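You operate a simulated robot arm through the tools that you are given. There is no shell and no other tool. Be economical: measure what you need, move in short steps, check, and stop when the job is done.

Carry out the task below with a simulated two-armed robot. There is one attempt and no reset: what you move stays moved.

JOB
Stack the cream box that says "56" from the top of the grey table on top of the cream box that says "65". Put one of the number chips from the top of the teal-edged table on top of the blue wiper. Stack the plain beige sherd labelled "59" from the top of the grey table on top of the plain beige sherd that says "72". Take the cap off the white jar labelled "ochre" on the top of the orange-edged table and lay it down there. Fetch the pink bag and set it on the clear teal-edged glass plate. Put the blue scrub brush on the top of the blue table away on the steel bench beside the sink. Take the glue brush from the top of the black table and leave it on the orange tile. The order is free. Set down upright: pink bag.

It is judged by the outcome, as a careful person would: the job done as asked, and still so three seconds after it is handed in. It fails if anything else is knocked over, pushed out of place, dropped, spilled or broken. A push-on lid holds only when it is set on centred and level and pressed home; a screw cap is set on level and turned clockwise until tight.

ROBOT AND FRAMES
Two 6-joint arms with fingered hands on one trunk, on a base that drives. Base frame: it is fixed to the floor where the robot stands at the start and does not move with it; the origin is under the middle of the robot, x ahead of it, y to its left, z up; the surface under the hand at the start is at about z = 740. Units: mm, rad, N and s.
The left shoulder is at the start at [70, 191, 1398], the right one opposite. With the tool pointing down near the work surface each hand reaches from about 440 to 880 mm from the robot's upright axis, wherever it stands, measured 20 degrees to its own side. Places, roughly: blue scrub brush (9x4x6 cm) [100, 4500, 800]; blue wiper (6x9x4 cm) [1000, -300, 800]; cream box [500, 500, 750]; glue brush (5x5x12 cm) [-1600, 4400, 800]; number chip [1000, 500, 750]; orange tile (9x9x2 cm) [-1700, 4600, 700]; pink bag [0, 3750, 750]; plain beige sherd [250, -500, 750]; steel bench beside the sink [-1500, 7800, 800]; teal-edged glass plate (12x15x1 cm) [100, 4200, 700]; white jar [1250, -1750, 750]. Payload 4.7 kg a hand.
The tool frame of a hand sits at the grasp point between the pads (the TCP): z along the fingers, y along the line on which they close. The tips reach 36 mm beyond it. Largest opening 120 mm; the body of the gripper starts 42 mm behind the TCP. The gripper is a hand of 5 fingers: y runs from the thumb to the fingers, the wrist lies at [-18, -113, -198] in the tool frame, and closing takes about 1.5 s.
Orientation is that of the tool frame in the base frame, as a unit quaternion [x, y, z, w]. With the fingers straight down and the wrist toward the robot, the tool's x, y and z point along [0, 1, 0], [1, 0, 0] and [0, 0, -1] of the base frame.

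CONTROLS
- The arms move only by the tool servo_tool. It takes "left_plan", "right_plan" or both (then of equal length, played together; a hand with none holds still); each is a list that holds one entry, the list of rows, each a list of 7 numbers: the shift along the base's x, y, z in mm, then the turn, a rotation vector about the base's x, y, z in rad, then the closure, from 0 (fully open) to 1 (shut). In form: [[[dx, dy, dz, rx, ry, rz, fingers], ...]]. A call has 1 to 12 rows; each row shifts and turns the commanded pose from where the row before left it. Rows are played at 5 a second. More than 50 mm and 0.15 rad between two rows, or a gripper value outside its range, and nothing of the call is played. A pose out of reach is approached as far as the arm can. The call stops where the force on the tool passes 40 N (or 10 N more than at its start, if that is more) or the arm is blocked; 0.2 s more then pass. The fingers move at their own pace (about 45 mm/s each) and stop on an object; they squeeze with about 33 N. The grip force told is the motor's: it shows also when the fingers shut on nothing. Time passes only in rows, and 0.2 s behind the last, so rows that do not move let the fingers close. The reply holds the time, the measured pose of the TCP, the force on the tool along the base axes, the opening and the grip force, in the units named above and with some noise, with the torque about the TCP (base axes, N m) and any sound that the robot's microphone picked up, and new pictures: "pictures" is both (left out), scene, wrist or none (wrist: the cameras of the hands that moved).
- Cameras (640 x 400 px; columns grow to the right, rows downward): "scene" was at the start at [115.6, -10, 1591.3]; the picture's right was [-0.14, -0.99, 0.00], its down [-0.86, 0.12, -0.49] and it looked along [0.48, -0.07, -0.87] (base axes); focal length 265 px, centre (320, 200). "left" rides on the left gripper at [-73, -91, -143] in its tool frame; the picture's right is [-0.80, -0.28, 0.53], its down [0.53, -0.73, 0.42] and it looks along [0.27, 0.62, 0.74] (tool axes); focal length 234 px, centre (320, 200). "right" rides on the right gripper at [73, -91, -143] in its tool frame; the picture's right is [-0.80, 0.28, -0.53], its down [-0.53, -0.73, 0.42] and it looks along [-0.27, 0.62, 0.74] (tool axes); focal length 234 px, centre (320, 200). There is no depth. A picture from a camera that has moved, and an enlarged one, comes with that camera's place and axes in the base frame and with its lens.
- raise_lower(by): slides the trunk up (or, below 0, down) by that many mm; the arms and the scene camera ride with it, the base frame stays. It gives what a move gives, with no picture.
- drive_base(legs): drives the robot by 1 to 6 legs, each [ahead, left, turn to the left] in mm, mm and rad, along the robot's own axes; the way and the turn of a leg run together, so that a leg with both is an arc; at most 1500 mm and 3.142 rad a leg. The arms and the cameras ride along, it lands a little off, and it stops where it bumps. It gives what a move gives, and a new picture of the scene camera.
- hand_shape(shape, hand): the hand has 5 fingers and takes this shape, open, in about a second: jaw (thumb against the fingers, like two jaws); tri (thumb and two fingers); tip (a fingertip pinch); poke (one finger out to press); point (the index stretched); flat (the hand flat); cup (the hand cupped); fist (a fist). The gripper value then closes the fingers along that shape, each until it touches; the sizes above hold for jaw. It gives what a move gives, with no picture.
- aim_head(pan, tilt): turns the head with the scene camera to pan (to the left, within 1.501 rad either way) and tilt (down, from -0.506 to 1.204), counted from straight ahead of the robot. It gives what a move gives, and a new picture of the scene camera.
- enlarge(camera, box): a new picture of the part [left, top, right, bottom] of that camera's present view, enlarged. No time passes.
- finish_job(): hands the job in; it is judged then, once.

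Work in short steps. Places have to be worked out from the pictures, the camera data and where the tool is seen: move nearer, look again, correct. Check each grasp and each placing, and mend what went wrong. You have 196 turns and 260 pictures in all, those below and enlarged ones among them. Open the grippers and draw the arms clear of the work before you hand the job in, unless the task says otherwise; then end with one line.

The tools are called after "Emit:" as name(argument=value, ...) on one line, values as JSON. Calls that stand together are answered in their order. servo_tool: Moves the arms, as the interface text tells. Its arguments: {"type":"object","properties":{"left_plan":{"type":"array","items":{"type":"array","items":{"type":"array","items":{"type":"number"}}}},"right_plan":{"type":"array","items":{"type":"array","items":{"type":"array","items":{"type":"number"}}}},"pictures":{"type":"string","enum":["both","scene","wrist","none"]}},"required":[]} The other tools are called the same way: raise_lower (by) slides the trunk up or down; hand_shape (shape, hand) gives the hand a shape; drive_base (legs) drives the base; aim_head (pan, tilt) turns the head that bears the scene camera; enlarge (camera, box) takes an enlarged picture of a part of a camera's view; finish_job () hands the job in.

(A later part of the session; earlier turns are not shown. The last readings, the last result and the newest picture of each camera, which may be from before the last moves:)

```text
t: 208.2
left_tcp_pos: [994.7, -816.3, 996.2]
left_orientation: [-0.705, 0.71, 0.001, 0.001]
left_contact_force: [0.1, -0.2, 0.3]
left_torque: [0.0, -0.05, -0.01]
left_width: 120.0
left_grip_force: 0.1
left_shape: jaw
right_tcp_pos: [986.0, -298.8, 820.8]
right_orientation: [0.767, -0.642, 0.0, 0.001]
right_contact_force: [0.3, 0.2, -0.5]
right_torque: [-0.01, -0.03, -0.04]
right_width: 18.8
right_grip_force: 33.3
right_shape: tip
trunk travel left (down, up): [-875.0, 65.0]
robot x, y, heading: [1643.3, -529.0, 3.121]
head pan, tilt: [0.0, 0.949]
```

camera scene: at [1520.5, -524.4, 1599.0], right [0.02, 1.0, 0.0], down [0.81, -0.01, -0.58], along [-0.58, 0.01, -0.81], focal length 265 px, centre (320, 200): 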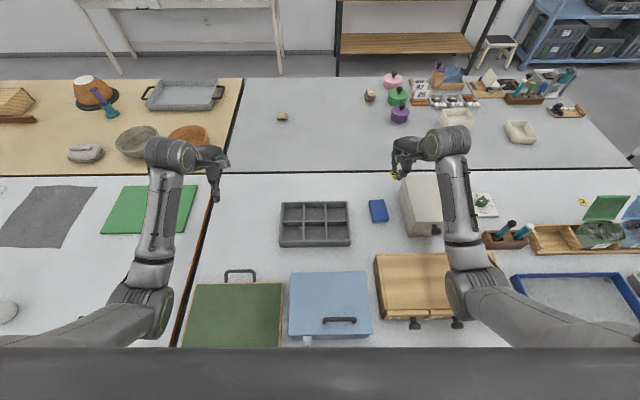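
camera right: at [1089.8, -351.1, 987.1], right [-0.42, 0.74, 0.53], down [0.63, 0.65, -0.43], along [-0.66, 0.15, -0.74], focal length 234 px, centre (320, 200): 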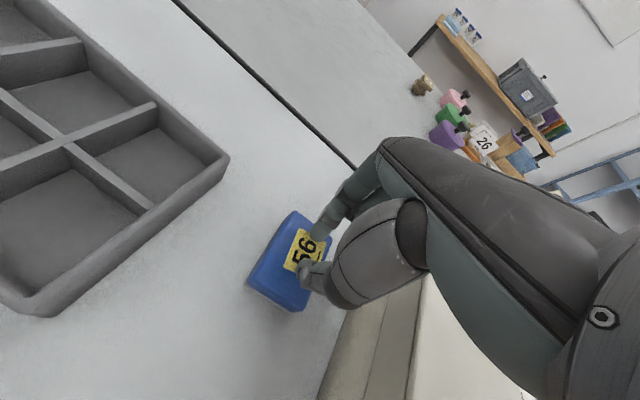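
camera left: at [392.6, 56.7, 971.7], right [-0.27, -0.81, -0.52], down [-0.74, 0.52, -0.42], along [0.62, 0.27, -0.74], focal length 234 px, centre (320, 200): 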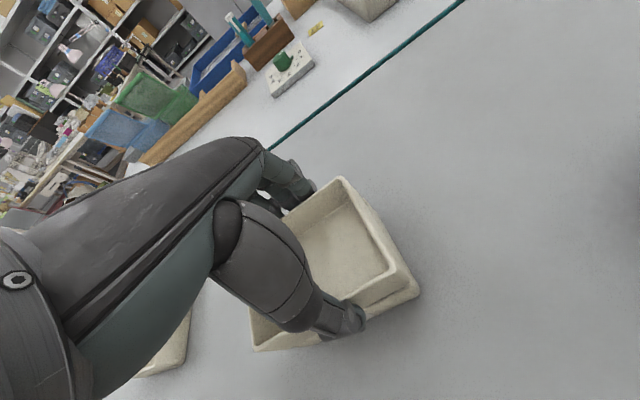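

Emit:
servo_tool(right_plan=[[[0, 0, -2, 0, 0, 0, 0.85], [0, 0, -2, 0, 0, 0, 0.85], [0, 0, 0, 0, 0, 0, 0.85]]], pictures="wrist")

```text
t: 209.1
left_tcp_pos: [994.7, -815.1, 997.6]
left_orientation: [-0.705, 0.709, 0.001, 0.001]
left_contact_force: [0.0, 1.3, 0.2]
left_torque: [0.0, 0.01, -0.02]
left_width: 119.6
left_grip_force: 0.0
left_shape: jaw
right_tcp_pos: [987.4, -298.8, 816.7]
right_orientation: [0.767, -0.641, 0.0, 0.001]
right_contact_force: [0.4, -0.4, 0.2]
right_torque: [-0.03, 0.01, -0.01]
right_width: 18.5
right_grip_force: 33.1
right_shape: tip
trunk travel left (down, up): [-875.0, 65.0]
robot x, y, heading: [1641.8, -526.1, 3.122]
head pan, tilt: [0.0, 0.949]
camera right: at [1090.8, -353.0, 959.4], right [-0.42, 0.74, 0.53], down [0.63, 0.65, -0.43], along [-0.66, 0.15, -0.74], focal length 234 px, centre (320, 200)
```

right: 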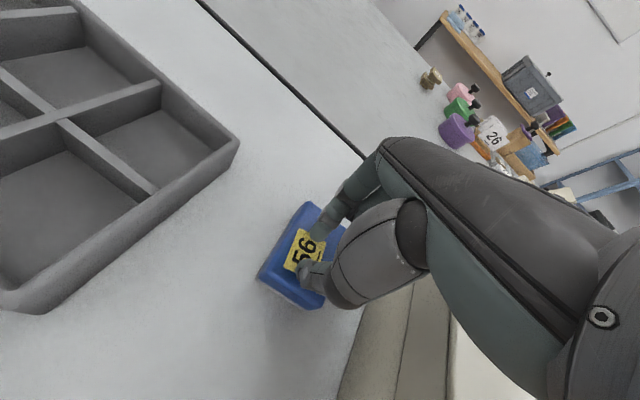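

Emit:
servo_tool(right_plan=[[[0, 0, -2, 0, 0, 0, 0.85], [0, 0, -1.5, 0, 0, 0, 0.85], [0, 0, 0, 0, 0, 0, 0.85]]], pictures="none")

```text
t: 209.8
left_tcp_pos: [995.5, -815.7, 996.6]
left_orientation: [-0.704, 0.71, 0.001, 0.001]
left_contact_force: [-0.8, -0.8, -0.4]
left_torque: [-0.01, 0.03, -0.01]
left_width: 119.7
left_grip_force: 0.1
left_shape: jaw
right_tcp_pos: [987.9, -298.7, 813.9]
right_orientation: [0.767, -0.641, -0.001, 0.001]
right_contact_force: [-1.0, 1.5, 1.9]
right_torque: [-0.02, 0.08, 0.0]
right_width: 18.5
right_grip_force: 32.6
right_shape: tip
trunk travel left (down, up): [-875.0, 65.0]
robot x, y, heading: [1640.9, -524.4, 3.126]
head pan, tilt: [0.0, 0.949]
```

Light contact. Lower 1 mm and open gradually.

Emit:
servo_tool(right_plan=[[[0, 0, -1, 0, 0, 0, 0.85], [0, 0, 0, 0, 0, 0, 0.83], [0, 0, 0, 0, 0, 0, 0.81], [0, 0, 0, 0, 0, 0, 0.79], [0, 0, 0, 0, 0, 0, 0.77], [0, 0, 0, 0, 0, 0, 0.75], [0, 0, 0, 0, 0, 0, 0.7], [0, 0, 0, 0, 0, 0, 0.65], [0, 0, 0, 0, 0, 0, 0.6]]], pictures="wrist")

```text
t: 211.8
left_tcp_pos: [995.6, -815.8, 997.2]
left_orientation: [-0.705, 0.71, 0.0, 0.001]
left_contact_force: [0.4, -0.4, -0.3]
left_torque: [0.0, -0.03, -0.02]
left_width: 120.0
left_grip_force: 0.1
left_shape: jaw
right_tcp_pos: [987.9, -299.3, 813.0]
right_orientation: [0.767, -0.642, -0.001, 0.001]
right_contact_force: [0.5, 0.4, 3.6]
right_torque: [-0.03, 0.11, -0.02]
right_width: 46.7
right_grip_force: 0.0
right_shape: tip
trunk travel left (down, up): [-875.0, 65.0]
robot x, y, heading: [1639.5, -527.7, 3.124]
head pan, tilt: [0.0, 0.949]
camera right: at [1092.0, -354.1, 955.0], right [-0.42, 0.74, 0.53], down [0.63, 0.65, -0.43], along [-0.66, 0.15, -0.74], focal length 234 px, centre (320, 200)
```

right: 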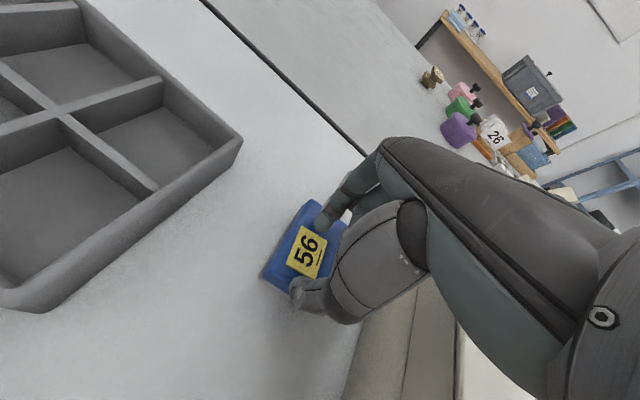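

Chip rests on the wiper. Raise the hand straight up and verify.

Emit:
servo_tool(right_plan=[[[0, 0, 15, 0, 0, 0, 0.6], [0, 0, 40, 0, 0, 0, 0.5], [0, 0, 45, 0, 0, 0, 0.3], [0, 0, 45, 0, 0, -0.1, 0.1], [0, 0, 30, 0, 0, -0.1, 0], [0, 0, 0, 0, 0, 0, 0]]], pictures="wrist")

Emit:
drive_base(legs=[[0, 0, 0.018], [0, 1100, 0]])

```text
t: 213.2
left_tcp_pos: [995.3, -817.2, 997.8]
left_orientation: [-0.705, 0.709, 0.001, 0.0]
left_contact_force: [0.2, 0.1, -0.6]
left_torque: [0.02, 0.01, 0.04]
left_width: 119.9
left_grip_force: 0.1
left_shape: jaw
right_tcp_pos: [989.7, -297.9, 986.1]
right_orientation: [-0.699, 0.716, 0.001, -0.001]
right_contact_force: [-0.6, -0.7, 0.3]
right_torque: [0.0, -0.03, -0.03]
right_width: 119.6
right_grip_force: 0.2
right_shape: tip
trunk travel left (down, up): [-875.0, 65.0]
robot x, y, heading: [1645.1, -525.9, 3.124]
head pan, tilt: [0.0, 0.949]
camera right: at [1079.7, -371.6, 1129.9], right [-0.26, 0.81, 0.52], down [0.74, 0.51, -0.43], along [-0.62, 0.28, -0.74], focal length 234 px, centre (320, 200)
```

right: 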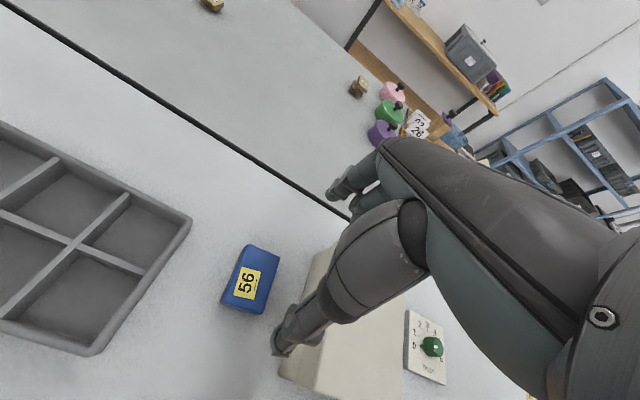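

```text
t: 215.2
left_tcp_pos: [1004.3, -923.8, 995.7]
left_orientation: [0.712, -0.703, -0.003, -0.002]
left_contact_force: [-1.0, -0.4, 0.1]
left_torque: [0.08, -0.01, -0.02]
left_width: 119.8
left_grip_force: 0.1
left_shape: jaw
right_tcp_pos: [986.8, -406.3, 984.4]
right_orientation: [0.707, -0.707, -0.001, -0.001]
right_contact_force: [-0.6, -0.8, -0.4]
right_torque: [0.08, -0.03, -0.02]
right_width: 119.4
right_grip_force: 0.1
right_shape: tip
trunk travel left (down, up): [-875.0, 65.0]
robot x, y, heading: [1649.5, -617.1, -3.136]
head pan, tilt: [0.0, 0.949]
stopped in leg 2: the robot was blocked; the commanded pose is now the measured one
camera scene: at [1521.2, -623.7, 1598.4], right [-0.01, 1.0, 0.0], down [0.82, 0.01, -0.58], along [-0.58, 0.0, -0.82], focal length 265 px, centre (320, 200)
```

scene: 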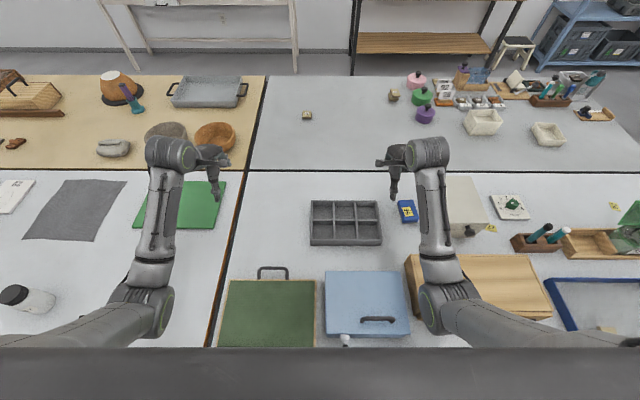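

Chip is on the wiper. The base was blocked; look to the left/down to see by what.

Emit:
aim_head(pan=1.2, tilt=0.8)

```text
t: 216.6
left_tcp_pos: [1008.1, -923.1, 999.0]
left_orientation: [0.713, -0.702, -0.002, -0.001]
left_contact_force: [0.1, -0.4, -0.5]
left_torque: [-0.01, -0.01, -0.02]
left_width: 119.8
left_grip_force: 0.0
left_shape: jaw
right_tcp_pos: [992.2, -406.3, 986.5]
right_orientation: [-0.707, 0.707, 0.002, -0.001]
right_contact_force: [0.7, 0.2, -0.4]
right_torque: [0.0, -0.04, -0.02]
right_width: 119.6
right_grip_force: 0.1
right_shape: tip
trunk travel left (down, up): [-875.0, 65.0]
robot x, y, heading: [1650.8, -619.9, -3.135]
head pan, tilt: [1.201, 0.799]
camera scene: at [1571.5, -695.9, 1610.6], right [-0.93, 0.36, 0.0], down [0.26, 0.67, -0.7], along [-0.25, -0.65, -0.72], focal length 265 px, centre (320, 200)
```

scene: 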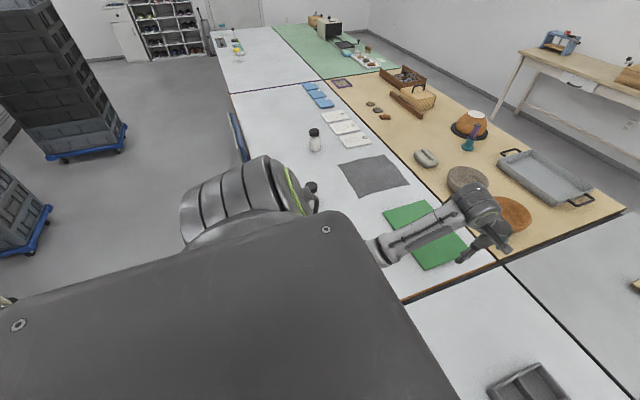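

Two jars stand on the orange-edged table, near (1308,-1506) and (1136,-1911). Back off 330 mm from the edge (things lean against it) and drive left.

Emit:
drive_base(legs=[[-330, 0, 0], [0, 1000, 0]])

Emit:
aim_head(pan=0.0, tilt=0.8)

```text
t: 223.6
left_tcp_pos: [1352.8, -1929.3, 998.1]
left_orientation: [0.715, -0.699, -0.003, 0.0]
left_contact_force: [-0.7, 0.4, -0.5]
left_torque: [0.01, 0.02, 0.0]
left_width: 119.6
left_grip_force: 0.0
left_shape: jaw
right_tcp_pos: [1333.9, -1413.4, 985.0]
right_orientation: [0.709, -0.706, -0.002, 0.0]
right_contact_force: [0.0, -0.3, 0.2]
right_torque: [0.0, -0.07, 0.01]
right_width: 119.7
right_grip_force: 0.1
right_shape: tip
trunk travel left (down, up): [-875.0, 65.0]
robot x, y, heading: [1997.8, -1622.9, -3.128]
head pan, tilt: [1.201, 0.799]
camera scene: at [1916.5, -1700.2, 1610.5], right [-0.94, 0.35, 0.0], down [0.25, 0.67, -0.7], along [-0.24, -0.65, -0.72], focal length 265 px, centre (320, 200)
```

scene: 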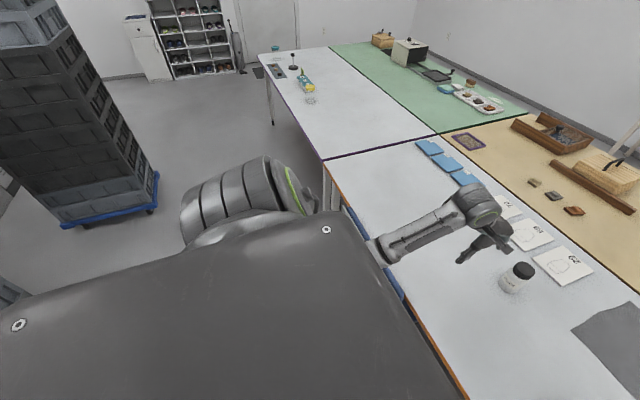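

```text
t: 225.0
left_tcp_pos: [1353.9, -1929.9, 998.9]
left_orientation: [0.715, -0.699, -0.003, 0.0]
left_contact_force: [0.3, 0.4, -0.6]
left_torque: [-0.04, 0.02, 0.0]
left_width: 120.0
left_grip_force: 0.0
left_shape: jaw
right_tcp_pos: [1334.9, -1413.5, 985.3]
right_orientation: [0.709, -0.705, -0.001, 0.0]
right_contact_force: [-0.2, -0.2, -0.3]
right_torque: [-0.01, 0.0, -0.01]
right_width: 119.6
right_grip_force: 0.1
right_shape: tip
trunk travel left (down, up): [-875.0, 65.0]
robot x, y, heading: [1993.3, -1625.0, -3.129]
head pan, tilt: [0.0, 0.799]
camera scene: at [1864.1, -1626.0, 1610.5], right [-0.01, 1.0, 0.0], down [0.72, 0.01, -0.7], along [-0.7, -0.01, -0.72], focal length 265 px, centre (320, 200)
```

scene: 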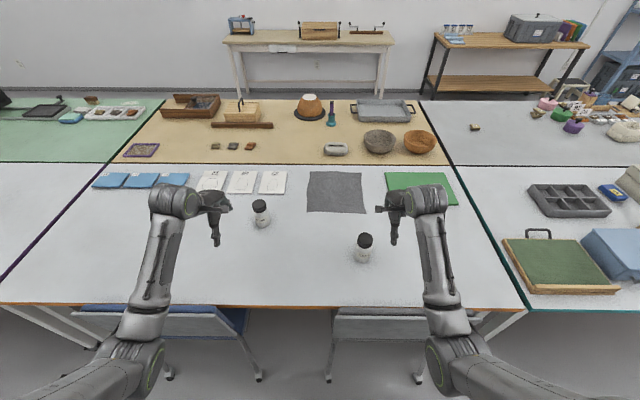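

Emit:
enlarge(camera="scene", box=[235, 185, 395, 275])

```text
4.00 times, centred on (315, 230) of scene
camera zoom: at [1864.1, -1626.0, 1610.5], right [-0.01, 1.0, 0.0], down [0.72, 0.01, -0.7], along [-0.7, -0.01, -0.72], focal length 1061 px, centre (340, 80)
```

zoom: 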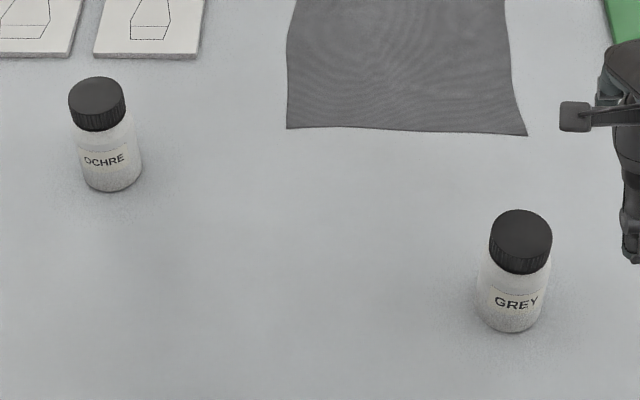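

The left jar is OCHRE (≈(1155,-1872), cap top z≈857). Move forward 60 mm and bring the left hand above it.

Emit:
drive_base(legs=[[60, 0, 0]])

Emit:
servo_tool(left_plan=[[[-35, 14, 0, 0, 0, 0, 0.2], [-35, 14, 0, 0, 0, 0, 0.2], [-35, 14, 0, 0, 0, 0, 0.2], [-30, 12, 0, 0, 0, 0, 0.2], [0, 0, -40, 0, 0, 0, 0.2], [0, 0, 0, 0, 0, 0, 0.2]]], pictures="both")

```text
t: 226.0
left_tcp_pos: [1298.7, -1931.4, 1001.1]
left_orientation: [0.714, -0.7, -0.003, 0.001]
left_contact_force: [0.2, -0.1, -0.6]
left_torque: [0.01, 0.04, 0.03]
left_width: 119.9
left_grip_force: 0.0
left_shape: jaw
right_tcp_pos: [1277.8, -1413.3, 988.4]
right_orientation: [0.709, -0.706, -0.003, 0.001]
right_contact_force: [1.0, -0.5, -0.5]
right_torque: [-0.04, 0.04, -0.01]
right_width: 119.5
right_grip_force: 0.0
right_shape: tip
trunk travel left (down, up): [-875.0, 65.0]
robot x, y, heading: [1936.3, -1621.3, -3.133]
head pan, tilt: [0.0, 0.799]
camera scene: at [1809.8, -1626.3, 1611.1], right [-0.01, 1.0, 0.0], down [0.71, 0.01, -0.7], along [-0.7, -0.01, -0.71], focal length 265 px, centre (320, 200)
```

scene: 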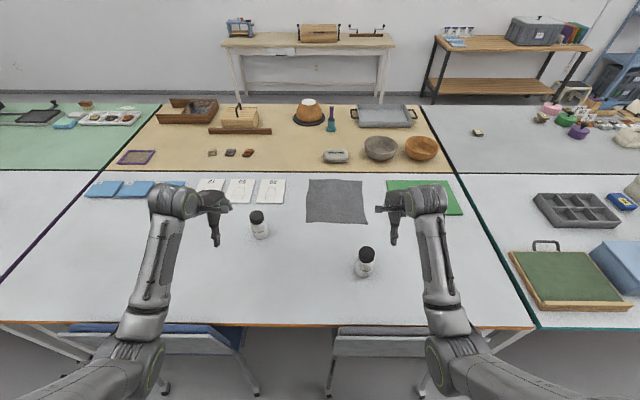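

```text
t: 227.4
left_tcp_pos: [1156.1, -1874.7, 959.9]
left_orientation: [0.714, -0.7, -0.002, 0.001]
left_contact_force: [0.3, -0.3, 0.3]
left_torque: [0.0, 0.0, 0.0]
left_width: 96.2
left_grip_force: 0.0
left_shape: jaw
right_tcp_pos: [1275.8, -1413.2, 986.0]
right_orientation: [0.709, -0.706, -0.001, 0.0]
right_contact_force: [0.2, 0.9, -0.6]
right_torque: [0.01, 0.02, -0.02]
right_width: 119.8
right_grip_force: 0.0
right_shape: tip
trunk travel left (down, up): [-875.0, 65.0]
robot x, y, heading: [1938.5, -1625.1, -3.132]
head pan, tilt: [0.0, 0.799]
camera scene: at [1805.1, -1626.3, 1610.5], right [-0.01, 1.0, 0.0], down [0.72, 0.01, -0.7], along [-0.7, -0.01, -0.72], focal length 265 px, centre (320, 200)
camera left: at [1246.9, -1801.8, 1103.3], right [0.26, 0.81, -0.52], down [0.74, -0.52, -0.43], along [-0.62, -0.28, -0.74], focal length 234 px, centre (320, 200)
```

scene: 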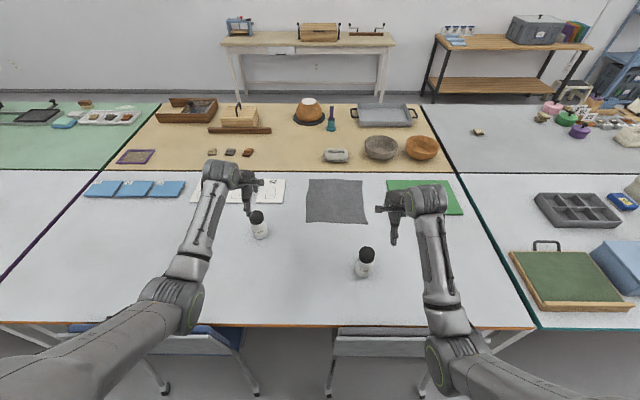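
left: 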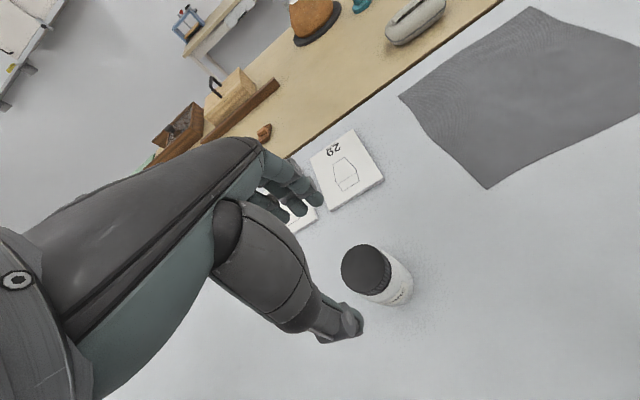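

Triangulated cap top: (1162,-1869,864). Yaw the hand −1.3 rad in the air first, to leave range for an anticlockwise turn.

Emit:
servo_tool(left_plan=[[[1, 1, 0, 0, 0, -0.13, 0.2], [1, 1, 0, 0, 0, -0.13, 0.2], [1, 1, 0, 0, 0, -0.13, 0.2], [1, 1, 0, 0, 0, -0.13, 0.2], [1, 1, 0, 0, 0, -0.13, 0.2], [1, 1, 0, 0, 0, -0.13, 0.2], [0, 0, 0, 0, 0, -0.13, 0.2], [0, 0, 0, 0, 0, -0.13, 0.2], [0, 0, 0, 0, 0, -0.13, 0.2], [0, 0, 0, 0, 0, -0.13, 0.2], [0, 0, -20, 0, 0, 0, 0.2], [0, 0, 0, 0, 0, 0, 0.2]]], pictures="wrist")

Emit:
enlarge(camera="scene", box=[210, 170, 310, 250])

```text
t: 230.0
left_tcp_pos: [1166.9, -1868.7, 937.6]
left_orientation: [-0.144, 0.99, 0.002, 0.001]
left_contact_force: [0.2, -0.2, 0.4]
left_torque: [-0.01, 0.02, -0.01]
left_width: 96.7
left_grip_force: 0.0
left_shape: jaw
right_tcp_pos: [1276.5, -1413.0, 985.7]
right_orientation: [0.708, -0.706, -0.001, 0.0]
right_contact_force: [-0.8, 1.5, 0.1]
right_torque: [0.02, -0.03, 0.0]
right_width: 119.7
right_grip_force: 0.0
right_shape: tip
trunk travel left (down, up): [-875.0, 65.0]
robot x, y, heading: [1936.2, -1619.8, -3.131]
head pan, tilt: [0.0, 0.799]
camera left: at [1260.4, -1938.1, 1081.3], right [0.85, -0.04, -0.52], down [-0.3, -0.85, -0.43], along [-0.43, 0.52, -0.74], focal length 234 px, centre (320, 200)
```

left: 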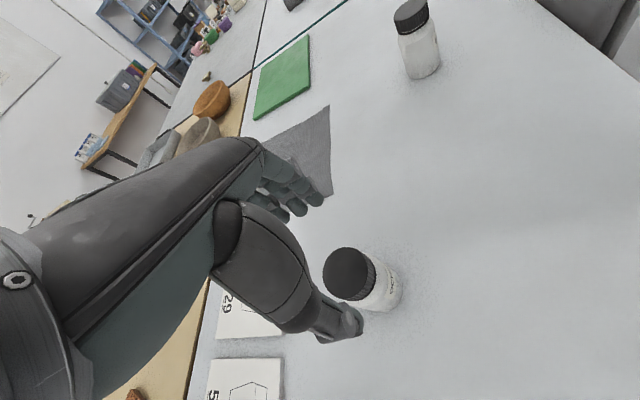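

```text
5.00 times, centred on (260, 210) of scene
camera zoom: at [1805.4, -1626.5, 1610.5], right [-0.01, 1.0, 0.0], down [0.72, 0.01, -0.7], along [-0.7, -0.01, -0.72], focal length 1326 px, centre (620, 150)
```

zoom: 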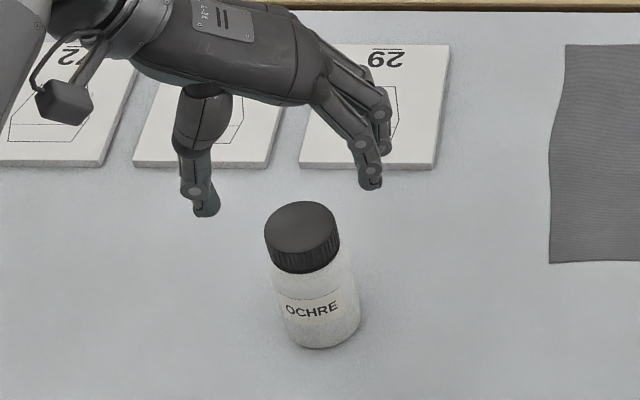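

Refined cap centre ≈(1164,-1873). Descend around the cap (tips at ≈z 847) and close gradually.

Emit:
servo_tool(left_plan=[[[-3, -4, -25, 0, 0, 0, 0.2], [0, 0, -20, 0, 0, 0, 0.2], [0, 0, -9, 0, 0, 0, 0.3], [0, 0, 0, 0, 0, 0, 0.4], [0, 0, 0, 0, 0, 0, 0.45], [0, 0, 0, 0, 0, 0, 0.5], [0, 0, 0, 0, 0, 0, 0.55], [0, 0, 0, 0, 0, 0, 0.6], [0, 0, 0, 0, 0, 0, 0.65]]], pictures="wrist")

Emit:
enlarge(camera="scene", box=[210, 170, 310, 250])

```text
t: 232.0
left_tcp_pos: [1162.5, -1873.8, 885.2]
left_orientation: [-0.144, 0.99, 0.002, 0.002]
left_contact_force: [1.5, -0.6, 3.9]
left_torque: [-0.1, -0.11, 0.04]
left_width: 43.9
left_grip_force: 33.0
left_shape: jaw
right_tcp_pos: [1276.0, -1414.4, 986.3]
right_orientation: [0.709, -0.705, -0.002, 0.0]
right_contact_force: [0.1, -0.6, -0.1]
right_torque: [0.0, 0.0, -0.03]
right_width: 119.6
right_grip_force: 0.0
right_shape: tip
trunk travel left (down, up): [-875.0, 65.0]
robot x, y, heading: [1937.8, -1623.2, -3.126]
head pan, tilt: [0.0, 0.799]
camera left: at [1257.1, -1943.0, 1028.1], right [0.85, -0.03, -0.52], down [-0.3, -0.85, -0.43], along [-0.43, 0.52, -0.74], focal length 234 px, centre (320, 200)
```

left: 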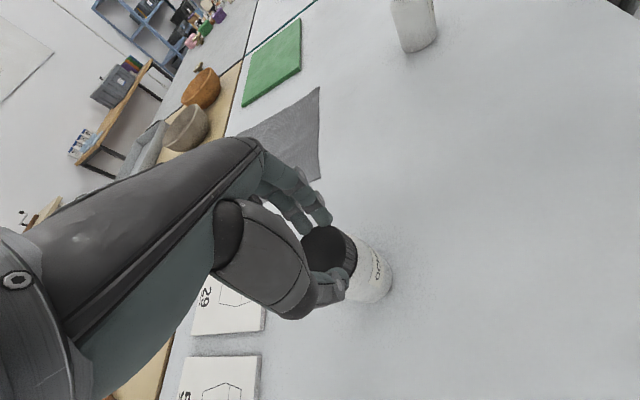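

```text
5.00 times, centred on (260, 210) of scene
camera zoom: at [1806.2, -1626.7, 1610.7], right [-0.01, 1.0, 0.0], down [0.72, 0.01, -0.7], along [-0.7, -0.01, -0.72], focal length 1326 px, centre (620, 150)
```

zoom: 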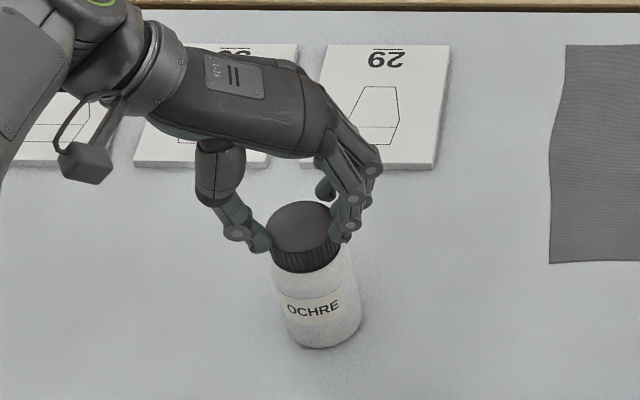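

Cap gripped. Twist anticlockwise 0.6 rad and see whether the jar turns with it.

Emit:
servo_tool(left_plan=[[[0, 0, 0, 0, 0, 0.1, 0.75], [0, 0, 0, 0, 0, 0.1, 0.75], [0, 0, 0, 0, 0, 0.1, 0.75], [0, 0, 0, 0, 0, 0.1, 0.75], [0, 0, 0, 0, 0, 0.1, 0.75], [0, 0, 0, 0, 0, 0.1, 0.75], [0, 0, 0, 0, 0, 0, 0.75]]], pictures="none")

Emit:
enlarge(camera="scene", box=[210, 170, 310, 250])

```text
t: 233.6
left_tcp_pos: [1164.1, -1872.5, 888.8]
left_orientation: [-0.431, 0.902, 0.004, -0.002]
left_contact_force: [-2.7, 7.8, 24.0]
left_torque: [0.88, 0.72, -0.24]
left_width: 36.7
left_grip_force: 33.1
left_shape: jaw
right_tcp_pos: [1278.9, -1411.4, 988.0]
right_orientation: [0.708, -0.706, -0.002, 0.003]
right_contact_force: [-0.1, -0.6, 0.1]
right_torque: [0.04, 0.02, 0.02]
right_width: 119.8
right_grip_force: 0.1
right_shape: tip
trunk travel left (down, up): [-875.0, 65.0]
robot x, y, heading: [1937.9, -1618.6, -3.13]
head pan, tilt: [0.0, 0.799]
```

```text
5.00 times, centred on (260, 210) of scene
camera zoom: at [1809.2, -1623.8, 1611.0], right [-0.01, 1.0, 0.0], down [0.72, 0.01, -0.7], along [-0.7, -0.01, -0.72], focal length 1326 px, centre (620, 150)
```

zoom: 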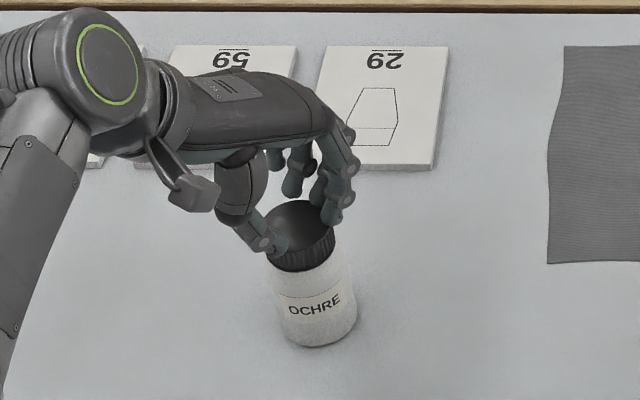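

The fingers rode up on the cap. Reopen, return to the start yaw, go 6 mm lower, and re-grip.

Emit:
servo_tool(left_plan=[[[0, 0, 0, 0, 0, 0, 0.4], [0, 0, 0, 0, 0, 0, 0.3], [0, 0, 0, 0, 0, -0.14, 0.25], [1, 1, 0, 0, 0, -0.14, 0.25], [1, 1, 0, 0, 0, -0.14, 0.25], [0, 0, -4, 0, 0, -0.14, 0.25], [0, 0, -3, 0, 0, 0, 0.25], [0, 0, 0, 0, 0, 0, 0.4], [0, 0, 0, 0, 0, 0, 0.5], [0, 0, 0, 0, 0, 0, 0.55], [0, 0, 0, 0, 0, 0, 0.6], [0, 0, 0, 0, 0, 0, 0.6]]], pictures="wrist")

Emit:
enlarge(camera="scene", box=[210, 170, 310, 250])

```text
t: 236.2
left_tcp_pos: [1165.2, -1874.2, 872.8]
left_orientation: [-0.165, 0.986, 0.001, 0.004]
left_contact_force: [0.6, -0.3, 0.7]
left_torque: [0.0, -0.05, 0.04]
left_width: 48.4
left_grip_force: 0.0
left_shape: jaw
right_tcp_pos: [1273.9, -1414.8, 984.6]
right_orientation: [0.709, -0.705, -0.001, -0.001]
right_contact_force: [-0.2, -1.2, 0.7]
right_torque: [0.01, 0.01, 0.0]
right_width: 119.7
right_grip_force: 0.2
right_shape: tip
trunk travel left (down, up): [-875.0, 65.0]
robot x, y, heading: [1933.9, -1626.6, -3.132]
head pan, tilt: [0.0, 0.799]
camera left: at [1261.6, -1939.3, 1016.6], right [0.86, 0.0, -0.52], down [-0.26, -0.86, -0.43], along [-0.45, 0.5, -0.74], focal length 234 px, centre (320, 200)
```

left: 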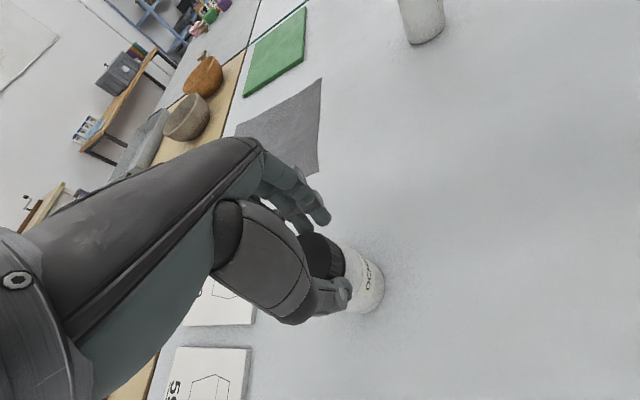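

```text
5.00 times, centred on (260, 210) of scene
camera zoom: at [1802.4, -1628.3, 1609.7], right [-0.01, 1.0, 0.0], down [0.72, 0.01, -0.7], along [-0.7, -0.01, -0.72], focal length 1326 px, centre (620, 150)
```

zoom: 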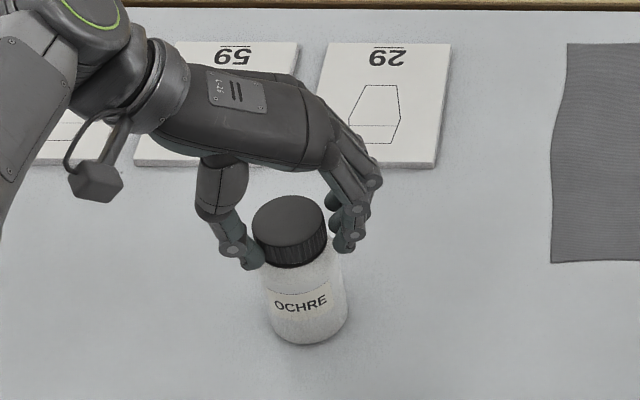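

Jar shifted slightly; tips are ~5 mm off the cap axis. Shift (−5,−3) with fingers a bit open, then close.

Emit:
servo_tool(left_plan=[[[0, 0, 0, 0, 0, 0, 0.45], [0, 0, 0, 0, 0, 0, 0.4], [-5, -3, 2, 0, 0, 0, 0.4], [0, 0, 0, 0, 0, 0, 0.5], [0, 0, 0, 0, 0, 0, 0.55], [0, 0, 0, 0, 0, 0, 0.6], [0, 0, 0, 0, 0, 0, 0.65], [0, 0, 0, 0, 0, 0, 0.7], [0, 0, 0, 0, 0, 0, 0.7]]], pictures="none")

Emit:
enlarge(camera="scene", box=[210, 170, 310, 250])

```text
t: 238.2
left_tcp_pos: [1159.6, -1875.1, 879.3]
left_orientation: [-0.164, 0.986, 0.002, 0.002]
left_contact_force: [0.9, -1.3, -0.8]
left_torque: [0.06, -0.01, 0.02]
left_width: 40.8
left_grip_force: 32.8
left_shape: jaw
right_tcp_pos: [1276.0, -1412.4, 986.4]
right_orientation: [0.708, -0.706, -0.001, 0.001]
right_contact_force: [-0.2, -0.3, 0.7]
right_torque: [0.0, 0.03, 0.01]
right_width: 119.8
right_grip_force: 0.2
right_shape: tip
trunk travel left (down, up): [-875.0, 65.0]
robot x, y, heading: [1939.2, -1625.1, -3.129]
head pan, tilt: [0.0, 0.799]
```

```text
5.00 times, centred on (260, 210) of scene
camera zoom: at [1805.0, -1626.5, 1610.5], right [-0.01, 1.0, 0.0], down [0.72, 0.01, -0.7], along [-0.7, -0.01, -0.72], focal length 1326 px, centre (620, 150)
```

zoom: 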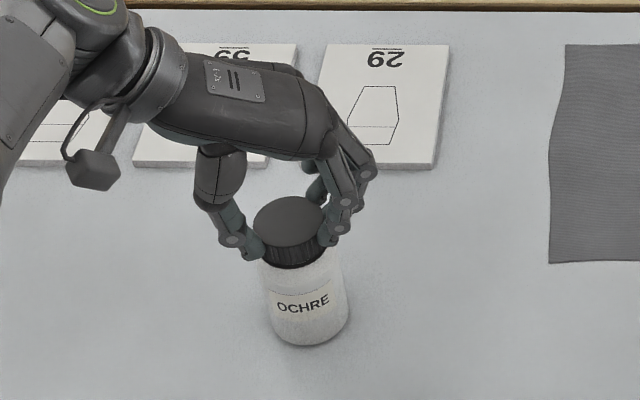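

Now gripping the cap's sides. Twist anticlockwise again.

Emit:
servo_tool(left_plan=[[[0, 0, 0, 0, 0, 0.1, 0.75], [0, 0, 0, 0, 0, 0.1, 0.75], [0, 0, 0, 0, 0, 0.1, 0.75], [0, 0, 0, 0, 0, 0.1, 0.75], [0, 0, 0, 0, 0, 0, 0.75]]], pictures="none")

Emit:
enlarge(camera="scene", box=[210, 170, 310, 250])

```text
t: 239.4
left_tcp_pos: [1158.9, -1875.8, 878.5]
left_orientation: [-0.358, 0.934, 0.002, 0.001]
left_contact_force: [0.3, -0.3, 0.4]
left_torque: [0.08, -0.01, -0.03]
left_width: 40.9
left_grip_force: 32.6
left_shape: jaw
right_tcp_pos: [1275.5, -1412.7, 986.4]
right_orientation: [0.709, -0.705, -0.001, 0.001]
right_contact_force: [-0.5, 0.3, -0.3]
right_torque: [-0.02, -0.03, -0.01]
right_width: 120.1
right_grip_force: 0.0
right_shape: tip
trunk travel left (down, up): [-875.0, 65.0]
robot x, y, heading: [1932.0, -1621.4, -3.13]
head pan, tilt: [0.0, 0.799]
```

```text
5.00 times, centred on (260, 210) of scene
camera zoom: at [1804.7, -1626.3, 1610.5], right [-0.01, 1.0, 0.0], down [0.72, 0.01, -0.7], along [-0.7, -0.01, -0.72], focal length 1326 px, centre (620, 150)
```

zoom: 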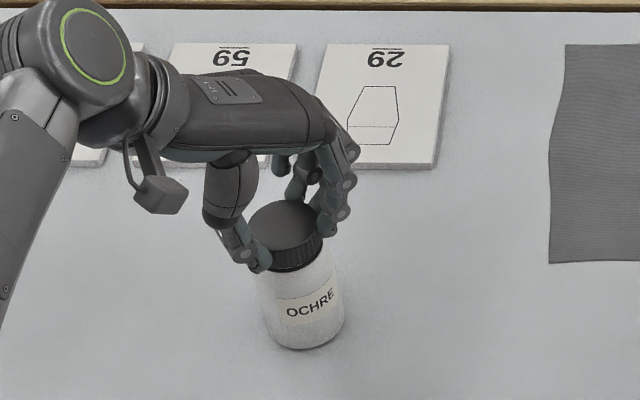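

The jar turns with the cap. Press down on it to add table friction: lower 3 mm and check force, then twist.

Emit:
servo_tool(left_plan=[[[0, 0, -3, 0, 0, 0, 0.75], [0, 0, -2, 0, 0, 0, 0.75], [0, 0, 0, 0, 0, 0, 0.75]]], pictures="none")

```text
t: 240.2
left_tcp_pos: [1159.0, -1875.9, 876.4]
left_orientation: [-0.357, 0.934, 0.003, 0.0]
left_contact_force: [2.0, -0.1, 8.3]
left_torque: [0.07, 0.04, 0.01]
left_width: 40.9
left_grip_force: 33.0
left_shape: jaw
right_tcp_pos: [1276.3, -1412.2, 986.1]
right_orientation: [0.709, -0.705, -0.002, 0.0]
right_contact_force: [-0.3, -0.4, 0.7]
right_torque: [0.01, -0.05, 0.0]
right_width: 119.7
right_grip_force: 0.1
right_shape: tip
trunk travel left (down, up): [-875.0, 65.0]
robot x, y, heading: [1936.6, -1626.0, -3.129]
head pan, tilt: [0.0, 0.799]
```

Emit:
servo_tool(left_plan=[[[0, 0, -2, 0, 0, 0, 0.75], [0, 0, -2, 0, 0, 0, 0.75], [0, 0, 0, 0, 0, 0.1, 0.75], [0, 0, 0, 0, 0, 0.1, 0.75], [0, 0, 0, 0, 0, 0.1, 0.75], [0, 0, 0, 0, 0, 0.1, 0.75], [0, 0, 0, 0, 0, 0.1, 0.75]]], pictures="none")

Emit:
enlarge(camera="scene", box=[210, 170, 310, 250])

```text
t: 241.8
left_tcp_pos: [1161.7, -1872.1, 874.8]
left_orientation: [-0.578, 0.816, 0.003, -0.002]
left_contact_force: [-4.7, 0.5, 26.9]
left_torque: [-0.06, 0.35, -0.14]
left_width: 42.1
left_grip_force: 33.1
left_shape: jaw
right_tcp_pos: [1277.4, -1413.1, 986.9]
right_orientation: [0.709, -0.705, -0.001, 0.001]
right_contact_force: [0.2, -0.7, 0.4]
right_torque: [0.02, -0.01, -0.01]
right_width: 119.7
right_grip_force: 0.0
right_shape: tip
trunk travel left (down, up): [-875.0, 65.0]
robot x, y, heading: [1939.5, -1629.6, -3.131]
head pan, tilt: [0.0, 0.799]
```

```text
5.00 times, centred on (260, 210) of scene
camera zoom: at [1809.0, -1624.7, 1610.9], right [-0.01, 1.0, 0.0], down [0.72, 0.01, -0.7], along [-0.7, -0.01, -0.72], focal length 1326 px, centre (620, 150)
```

zoom: 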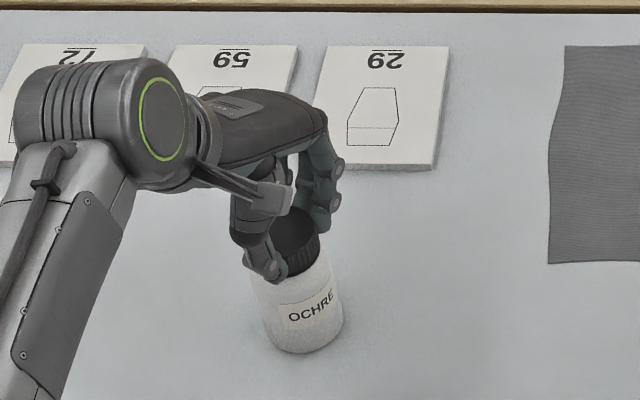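

The jar stayed while the cap (or grip) turned 0.5 rad. Continue 1.0 rad.

Emit:
servo_tool(left_plan=[[[0, 0, 0, 0, 0, 0.1, 0.75], [0, 0, 0, 0, 0, 0.1, 0.75], [0, 0, 0, 0, 0, 0.1, 0.75], [0, 0, 0, 0, 0, 0.1, 0.75], [0, 0, 0, 0, 0, 0.1, 0.75], [0, 0, 0, 0, 0, 0.1, 0.75], [0, 0, 0, 0, 0, 0.1, 0.75], [0, 0, 0, 0, 0, 0.1, 0.75], [0, 0, 0, 0, 0, 0.1, 0.75], [0, 0, 0, 0, 0, 0.1, 0.75], [0, 0, 0, 0, 0, 0, 0.75]]], pictures="none")

Emit:
enlarge(camera="scene", box=[210, 170, 310, 250])

```text
t: 244.2
left_tcp_pos: [1162.0, -1875.0, 874.6]
left_orientation: [0.899, -0.438, -0.004, 0.003]
left_contact_force: [-1.7, -5.0, 29.0]
left_torque: [-0.31, -0.02, -0.11]
left_width: 42.6
left_grip_force: 32.7
left_shape: jaw
right_tcp_pos: [1277.6, -1412.5, 987.3]
right_orientation: [0.709, -0.705, -0.002, 0.002]
right_contact_force: [0.2, -0.1, -0.4]
right_torque: [0.02, 0.0, -0.01]
right_width: 119.7
right_grip_force: 0.1
right_shape: tip
trunk travel left (down, up): [-875.0, 65.0]
robot x, y, heading: [1935.6, -1624.6, -3.133]
head pan, tilt: [0.0, 0.799]
```

```text
5.00 times, centred on (260, 210) of scene
camera zoom: at [1810.3, -1625.9, 1611.0], right [-0.01, 1.0, 0.0], down [0.71, 0.01, -0.7], along [-0.7, -0.01, -0.71], focal length 1326 px, centre (620, 150)
```

zoom: 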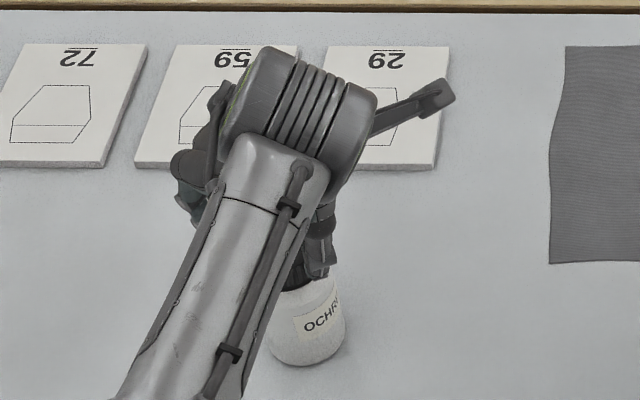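

Continue another 0.6 rad.

Emit:
servo_tool(left_plan=[[[0, 0, 0, 0, 0, 0.1, 0.75], [0, 0, 0, 0, 0, 0.1, 0.75], [0, 0, 0, 0, 0, 0.1, 0.75], [0, 0, 0, 0, 0, 0.1, 0.75], [0, 0, 0, 0, 0, 0.1, 0.75], [0, 0, 0, 0, 0, 0.1, 0.75], [0, 0, 0, 0, 0, 0, 0.75]]], pictures="wrist")

```text
t: 245.8
left_tcp_pos: [1162.5, -1874.1, 874.3]
left_orientation: [0.988, -0.154, -0.004, 0.001]
left_contact_force: [1.0, -5.2, 27.0]
left_torque: [-0.19, -0.12, -0.08]
left_width: 42.6
left_grip_force: 33.2
left_shape: jaw
right_tcp_pos: [1279.7, -1412.7, 988.2]
right_orientation: [0.708, -0.706, -0.002, 0.001]
right_contact_force: [0.2, -0.6, 0.1]
right_torque: [-0.01, 0.04, 0.02]
right_width: 119.7
right_grip_force: 0.1
right_shape: tip
trunk travel left (down, up): [-875.0, 65.0]
robot x, y, heading: [1935.4, -1627.1, -3.134]
head pan, tilt: [0.0, 0.799]
camera left: at [1121.4, -1766.0, 1017.8], right [-0.68, 0.51, -0.52], down [0.73, 0.53, -0.43], along [0.06, -0.67, -0.74], focal length 234 px, centre (320, 200)
```

left: 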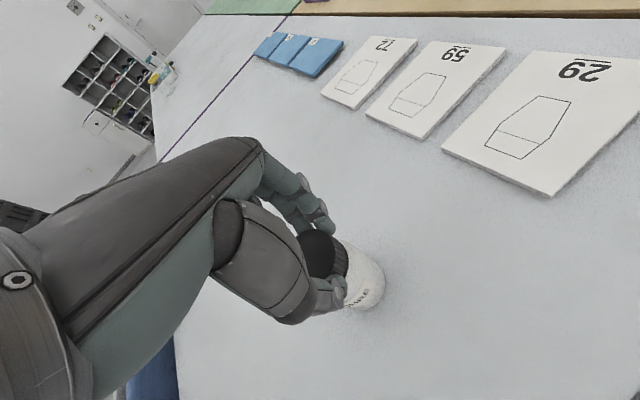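

Torque is small; test with a slow 12 mm lift to see whether the cap comes free.

Emit:
servo_tool(left_plan=[[[0, 0, 6, 0, 0, 0, 0.75], [0, 0, 6, 0, 0, 0, 0.75], [0, 0, 6, 0, 0, 0, 0.75], [0, 0, 0, 0, 0, 0, 0.75]]], pictures="wrist")

Emit:
enlarge(camera="scene", box=[210, 170, 310, 250])

```text
t: 246.8
left_tcp_pos: [1161.0, -1874.9, 888.1]
left_orientation: [0.988, -0.154, -0.002, 0.001]
left_contact_force: [0.4, -0.6, -3.5]
left_torque: [-0.02, 0.04, 0.01]
left_width: 41.6
left_grip_force: 32.8
left_shape: jaw
right_tcp_pos: [1276.0, -1414.4, 986.1]
right_orientation: [0.708, -0.706, -0.002, 0.0]
right_contact_force: [-0.2, -0.4, -0.2]
right_torque: [-0.03, -0.01, 0.02]
right_width: 119.4
right_grip_force: 0.1
right_shape: tip
trunk travel left (down, up): [-875.0, 65.0]
robot x, y, heading: [1936.5, -1625.0, -3.134]
head pan, tilt: [0.0, 0.799]
camera left: at [1119.2, -1766.9, 1031.2], right [-0.68, 0.51, -0.52], down [0.73, 0.53, -0.43], along [0.06, -0.67, -0.74], focal length 234 px, centre (320, 200)
```

left: 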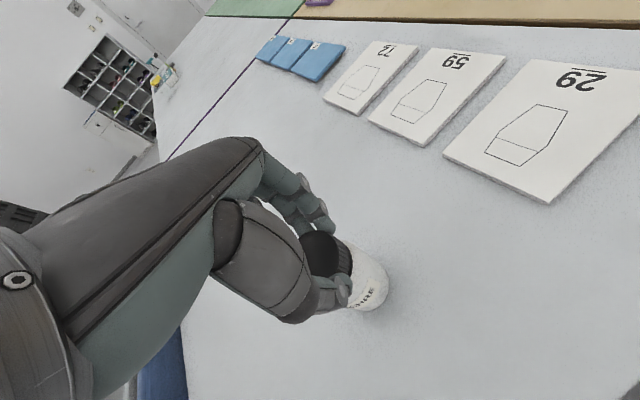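

```text
5.00 times, centred on (260, 210) of scene
camera zoom: at [1804.5, -1626.6, 1610.4], right [-0.01, 1.0, 0.0], down [0.72, 0.01, -0.7], along [-0.7, -0.01, -0.72], focal length 1326 px, centre (620, 150)
```

zoom: 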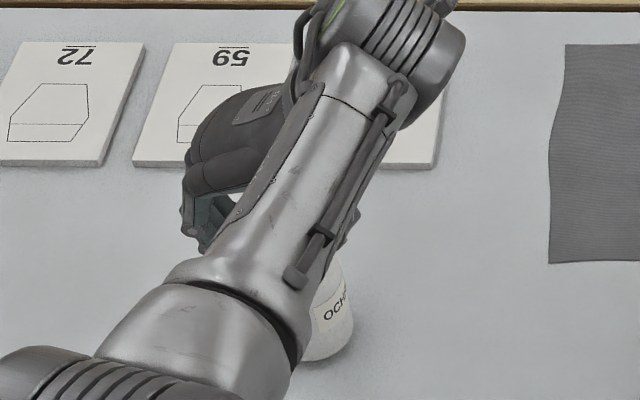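

The jar comes up with the cap, so it needs more turns. Set it down, open, and rotate back 1.35 rad.

Emit:
servo_tool(left_plan=[[[0, 0, -8, 0, 0, 0, 0.75], [0, 0, -3, 0, 0, 0, 0.5], [0, 0, 0, 0, 0, 0, 0.4], [0, 0, 0, 0, 0, -0.15, 0.38], [0, 0, 0, 0, 0, -0.15, 0.38], [0, 0, 0, 0, 0, -0.15, 0.38], [0, 0, 0, 0, 0, -0.15, 0.38], [0, 0, 0, 0, 0, -0.15, 0.38], [0, 0, 0, 0, 0, -0.15, 0.38], [0, 0, 0, 0, 0, -0.15, 0.38], [0, 0, 0, 0, 0, -0.15, 0.38], [0, 0, 0, 0, 0, -0.15, 0.38]]], pictures="wrist")

Emit:
enlarge(camera="scene", box=[210, 170, 310, 250])

```text
t: 249.4
left_tcp_pos: [1161.1, -1875.6, 877.9]
left_orientation: [-0.673, 0.739, 0.004, 0.001]
left_contact_force: [0.9, 0.6, -0.9]
left_torque: [0.01, -0.03, 0.02]
left_width: 74.7
left_grip_force: 0.0
left_shape: jaw
right_tcp_pos: [1276.6, -1414.0, 986.4]
right_orientation: [0.708, -0.706, -0.002, 0.0]
right_contact_force: [0.1, 0.5, 0.4]
right_torque: [0.0, 0.01, -0.03]
right_width: 119.6
right_grip_force: 0.2
right_shape: tip
trunk travel left (down, up): [-875.0, 65.0]
robot x, y, heading: [1935.8, -1624.9, -3.134]
head pan, tilt: [0.0, 0.799]
camera left: at [1258.2, -1814.5, 1021.4], right [0.35, 0.78, -0.52], down [0.68, -0.59, -0.43], along [-0.65, -0.2, -0.74], focal length 234 px, centre (320, 200)
```

left: 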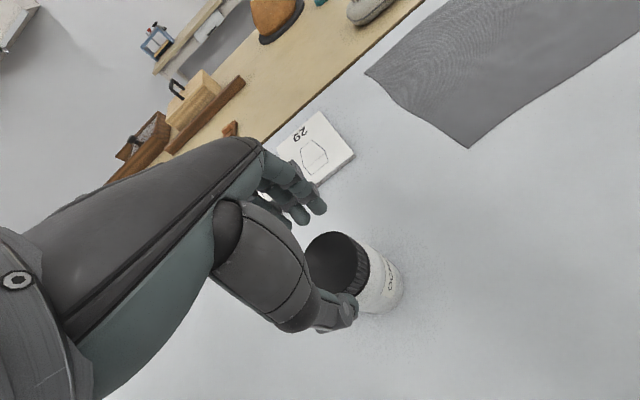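

```text
5.00 times, centred on (260, 210) of scene
camera zoom: at [1805.2, -1627.1, 1610.5], right [-0.01, 1.0, 0.0], down [0.72, 0.01, -0.7], along [-0.7, -0.01, -0.72], focal length 1326 px, centre (620, 150)
```

zoom: 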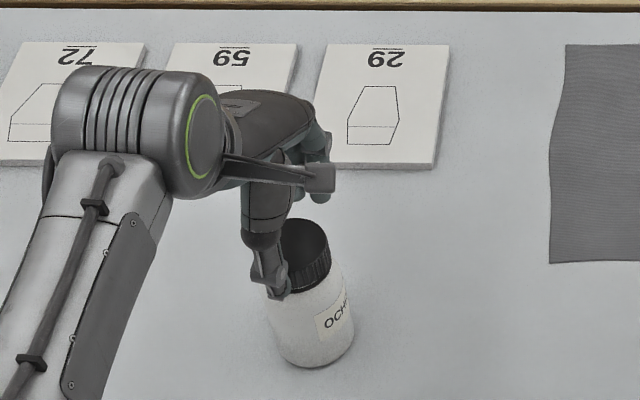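

The jar has crept to about (1180,-1867). Recentre by (+18,+8), grip, press and twist.

Emit:
servo_tool(left_plan=[[[18, 8, 0, 0, 0, 0, 0.38], [0, 0, 0, 0, 0, 0, 0.45], [0, 0, 0, 0, 0, 0, 0.55], [0, 0, 0, 0, 0, 0, 0.65], [0, 0, 0, 0, 0, 0, 0.75], [0, 0, -4, 0, 0, 0, 0.75], [0, 0, 0, 0, 0, 0, 0.75]]], pictures="wrist")

```text
t: 251.0
left_tcp_pos: [1176.7, -1866.7, 875.0]
left_orientation: [-0.674, 0.738, 0.004, -0.002]
left_contact_force: [-0.3, -0.6, 9.9]
left_torque: [-0.06, 0.08, 0.04]
left_width: 43.1
left_grip_force: 33.3
left_shape: jaw
right_tcp_pos: [1276.6, -1412.8, 988.1]
right_orientation: [0.709, -0.705, -0.001, 0.001]
right_contact_force: [-0.6, -0.2, 0.0]
right_torque: [0.01, -0.02, -0.01]
right_width: 119.6
right_grip_force: 0.1
right_shape: tip
trunk travel left (down, up): [-875.0, 65.0]
robot x, y, heading: [1935.8, -1629.2, -3.133]
head pan, tilt: [0.0, 0.799]
camera left: at [1274.7, -1804.6, 1019.6], right [0.35, 0.78, -0.53], down [0.68, -0.59, -0.43], along [-0.65, -0.21, -0.73], focal length 234 px, centre (320, 200)
```

left: 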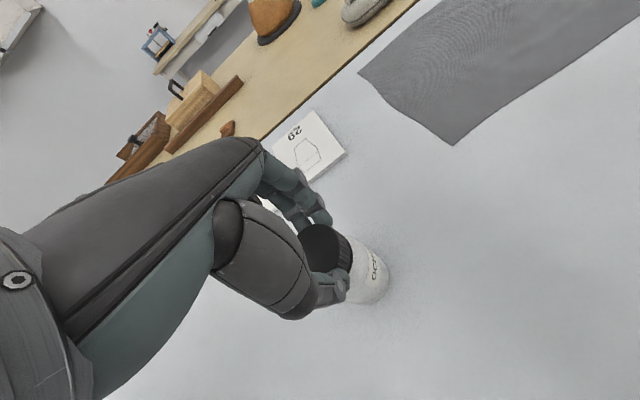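

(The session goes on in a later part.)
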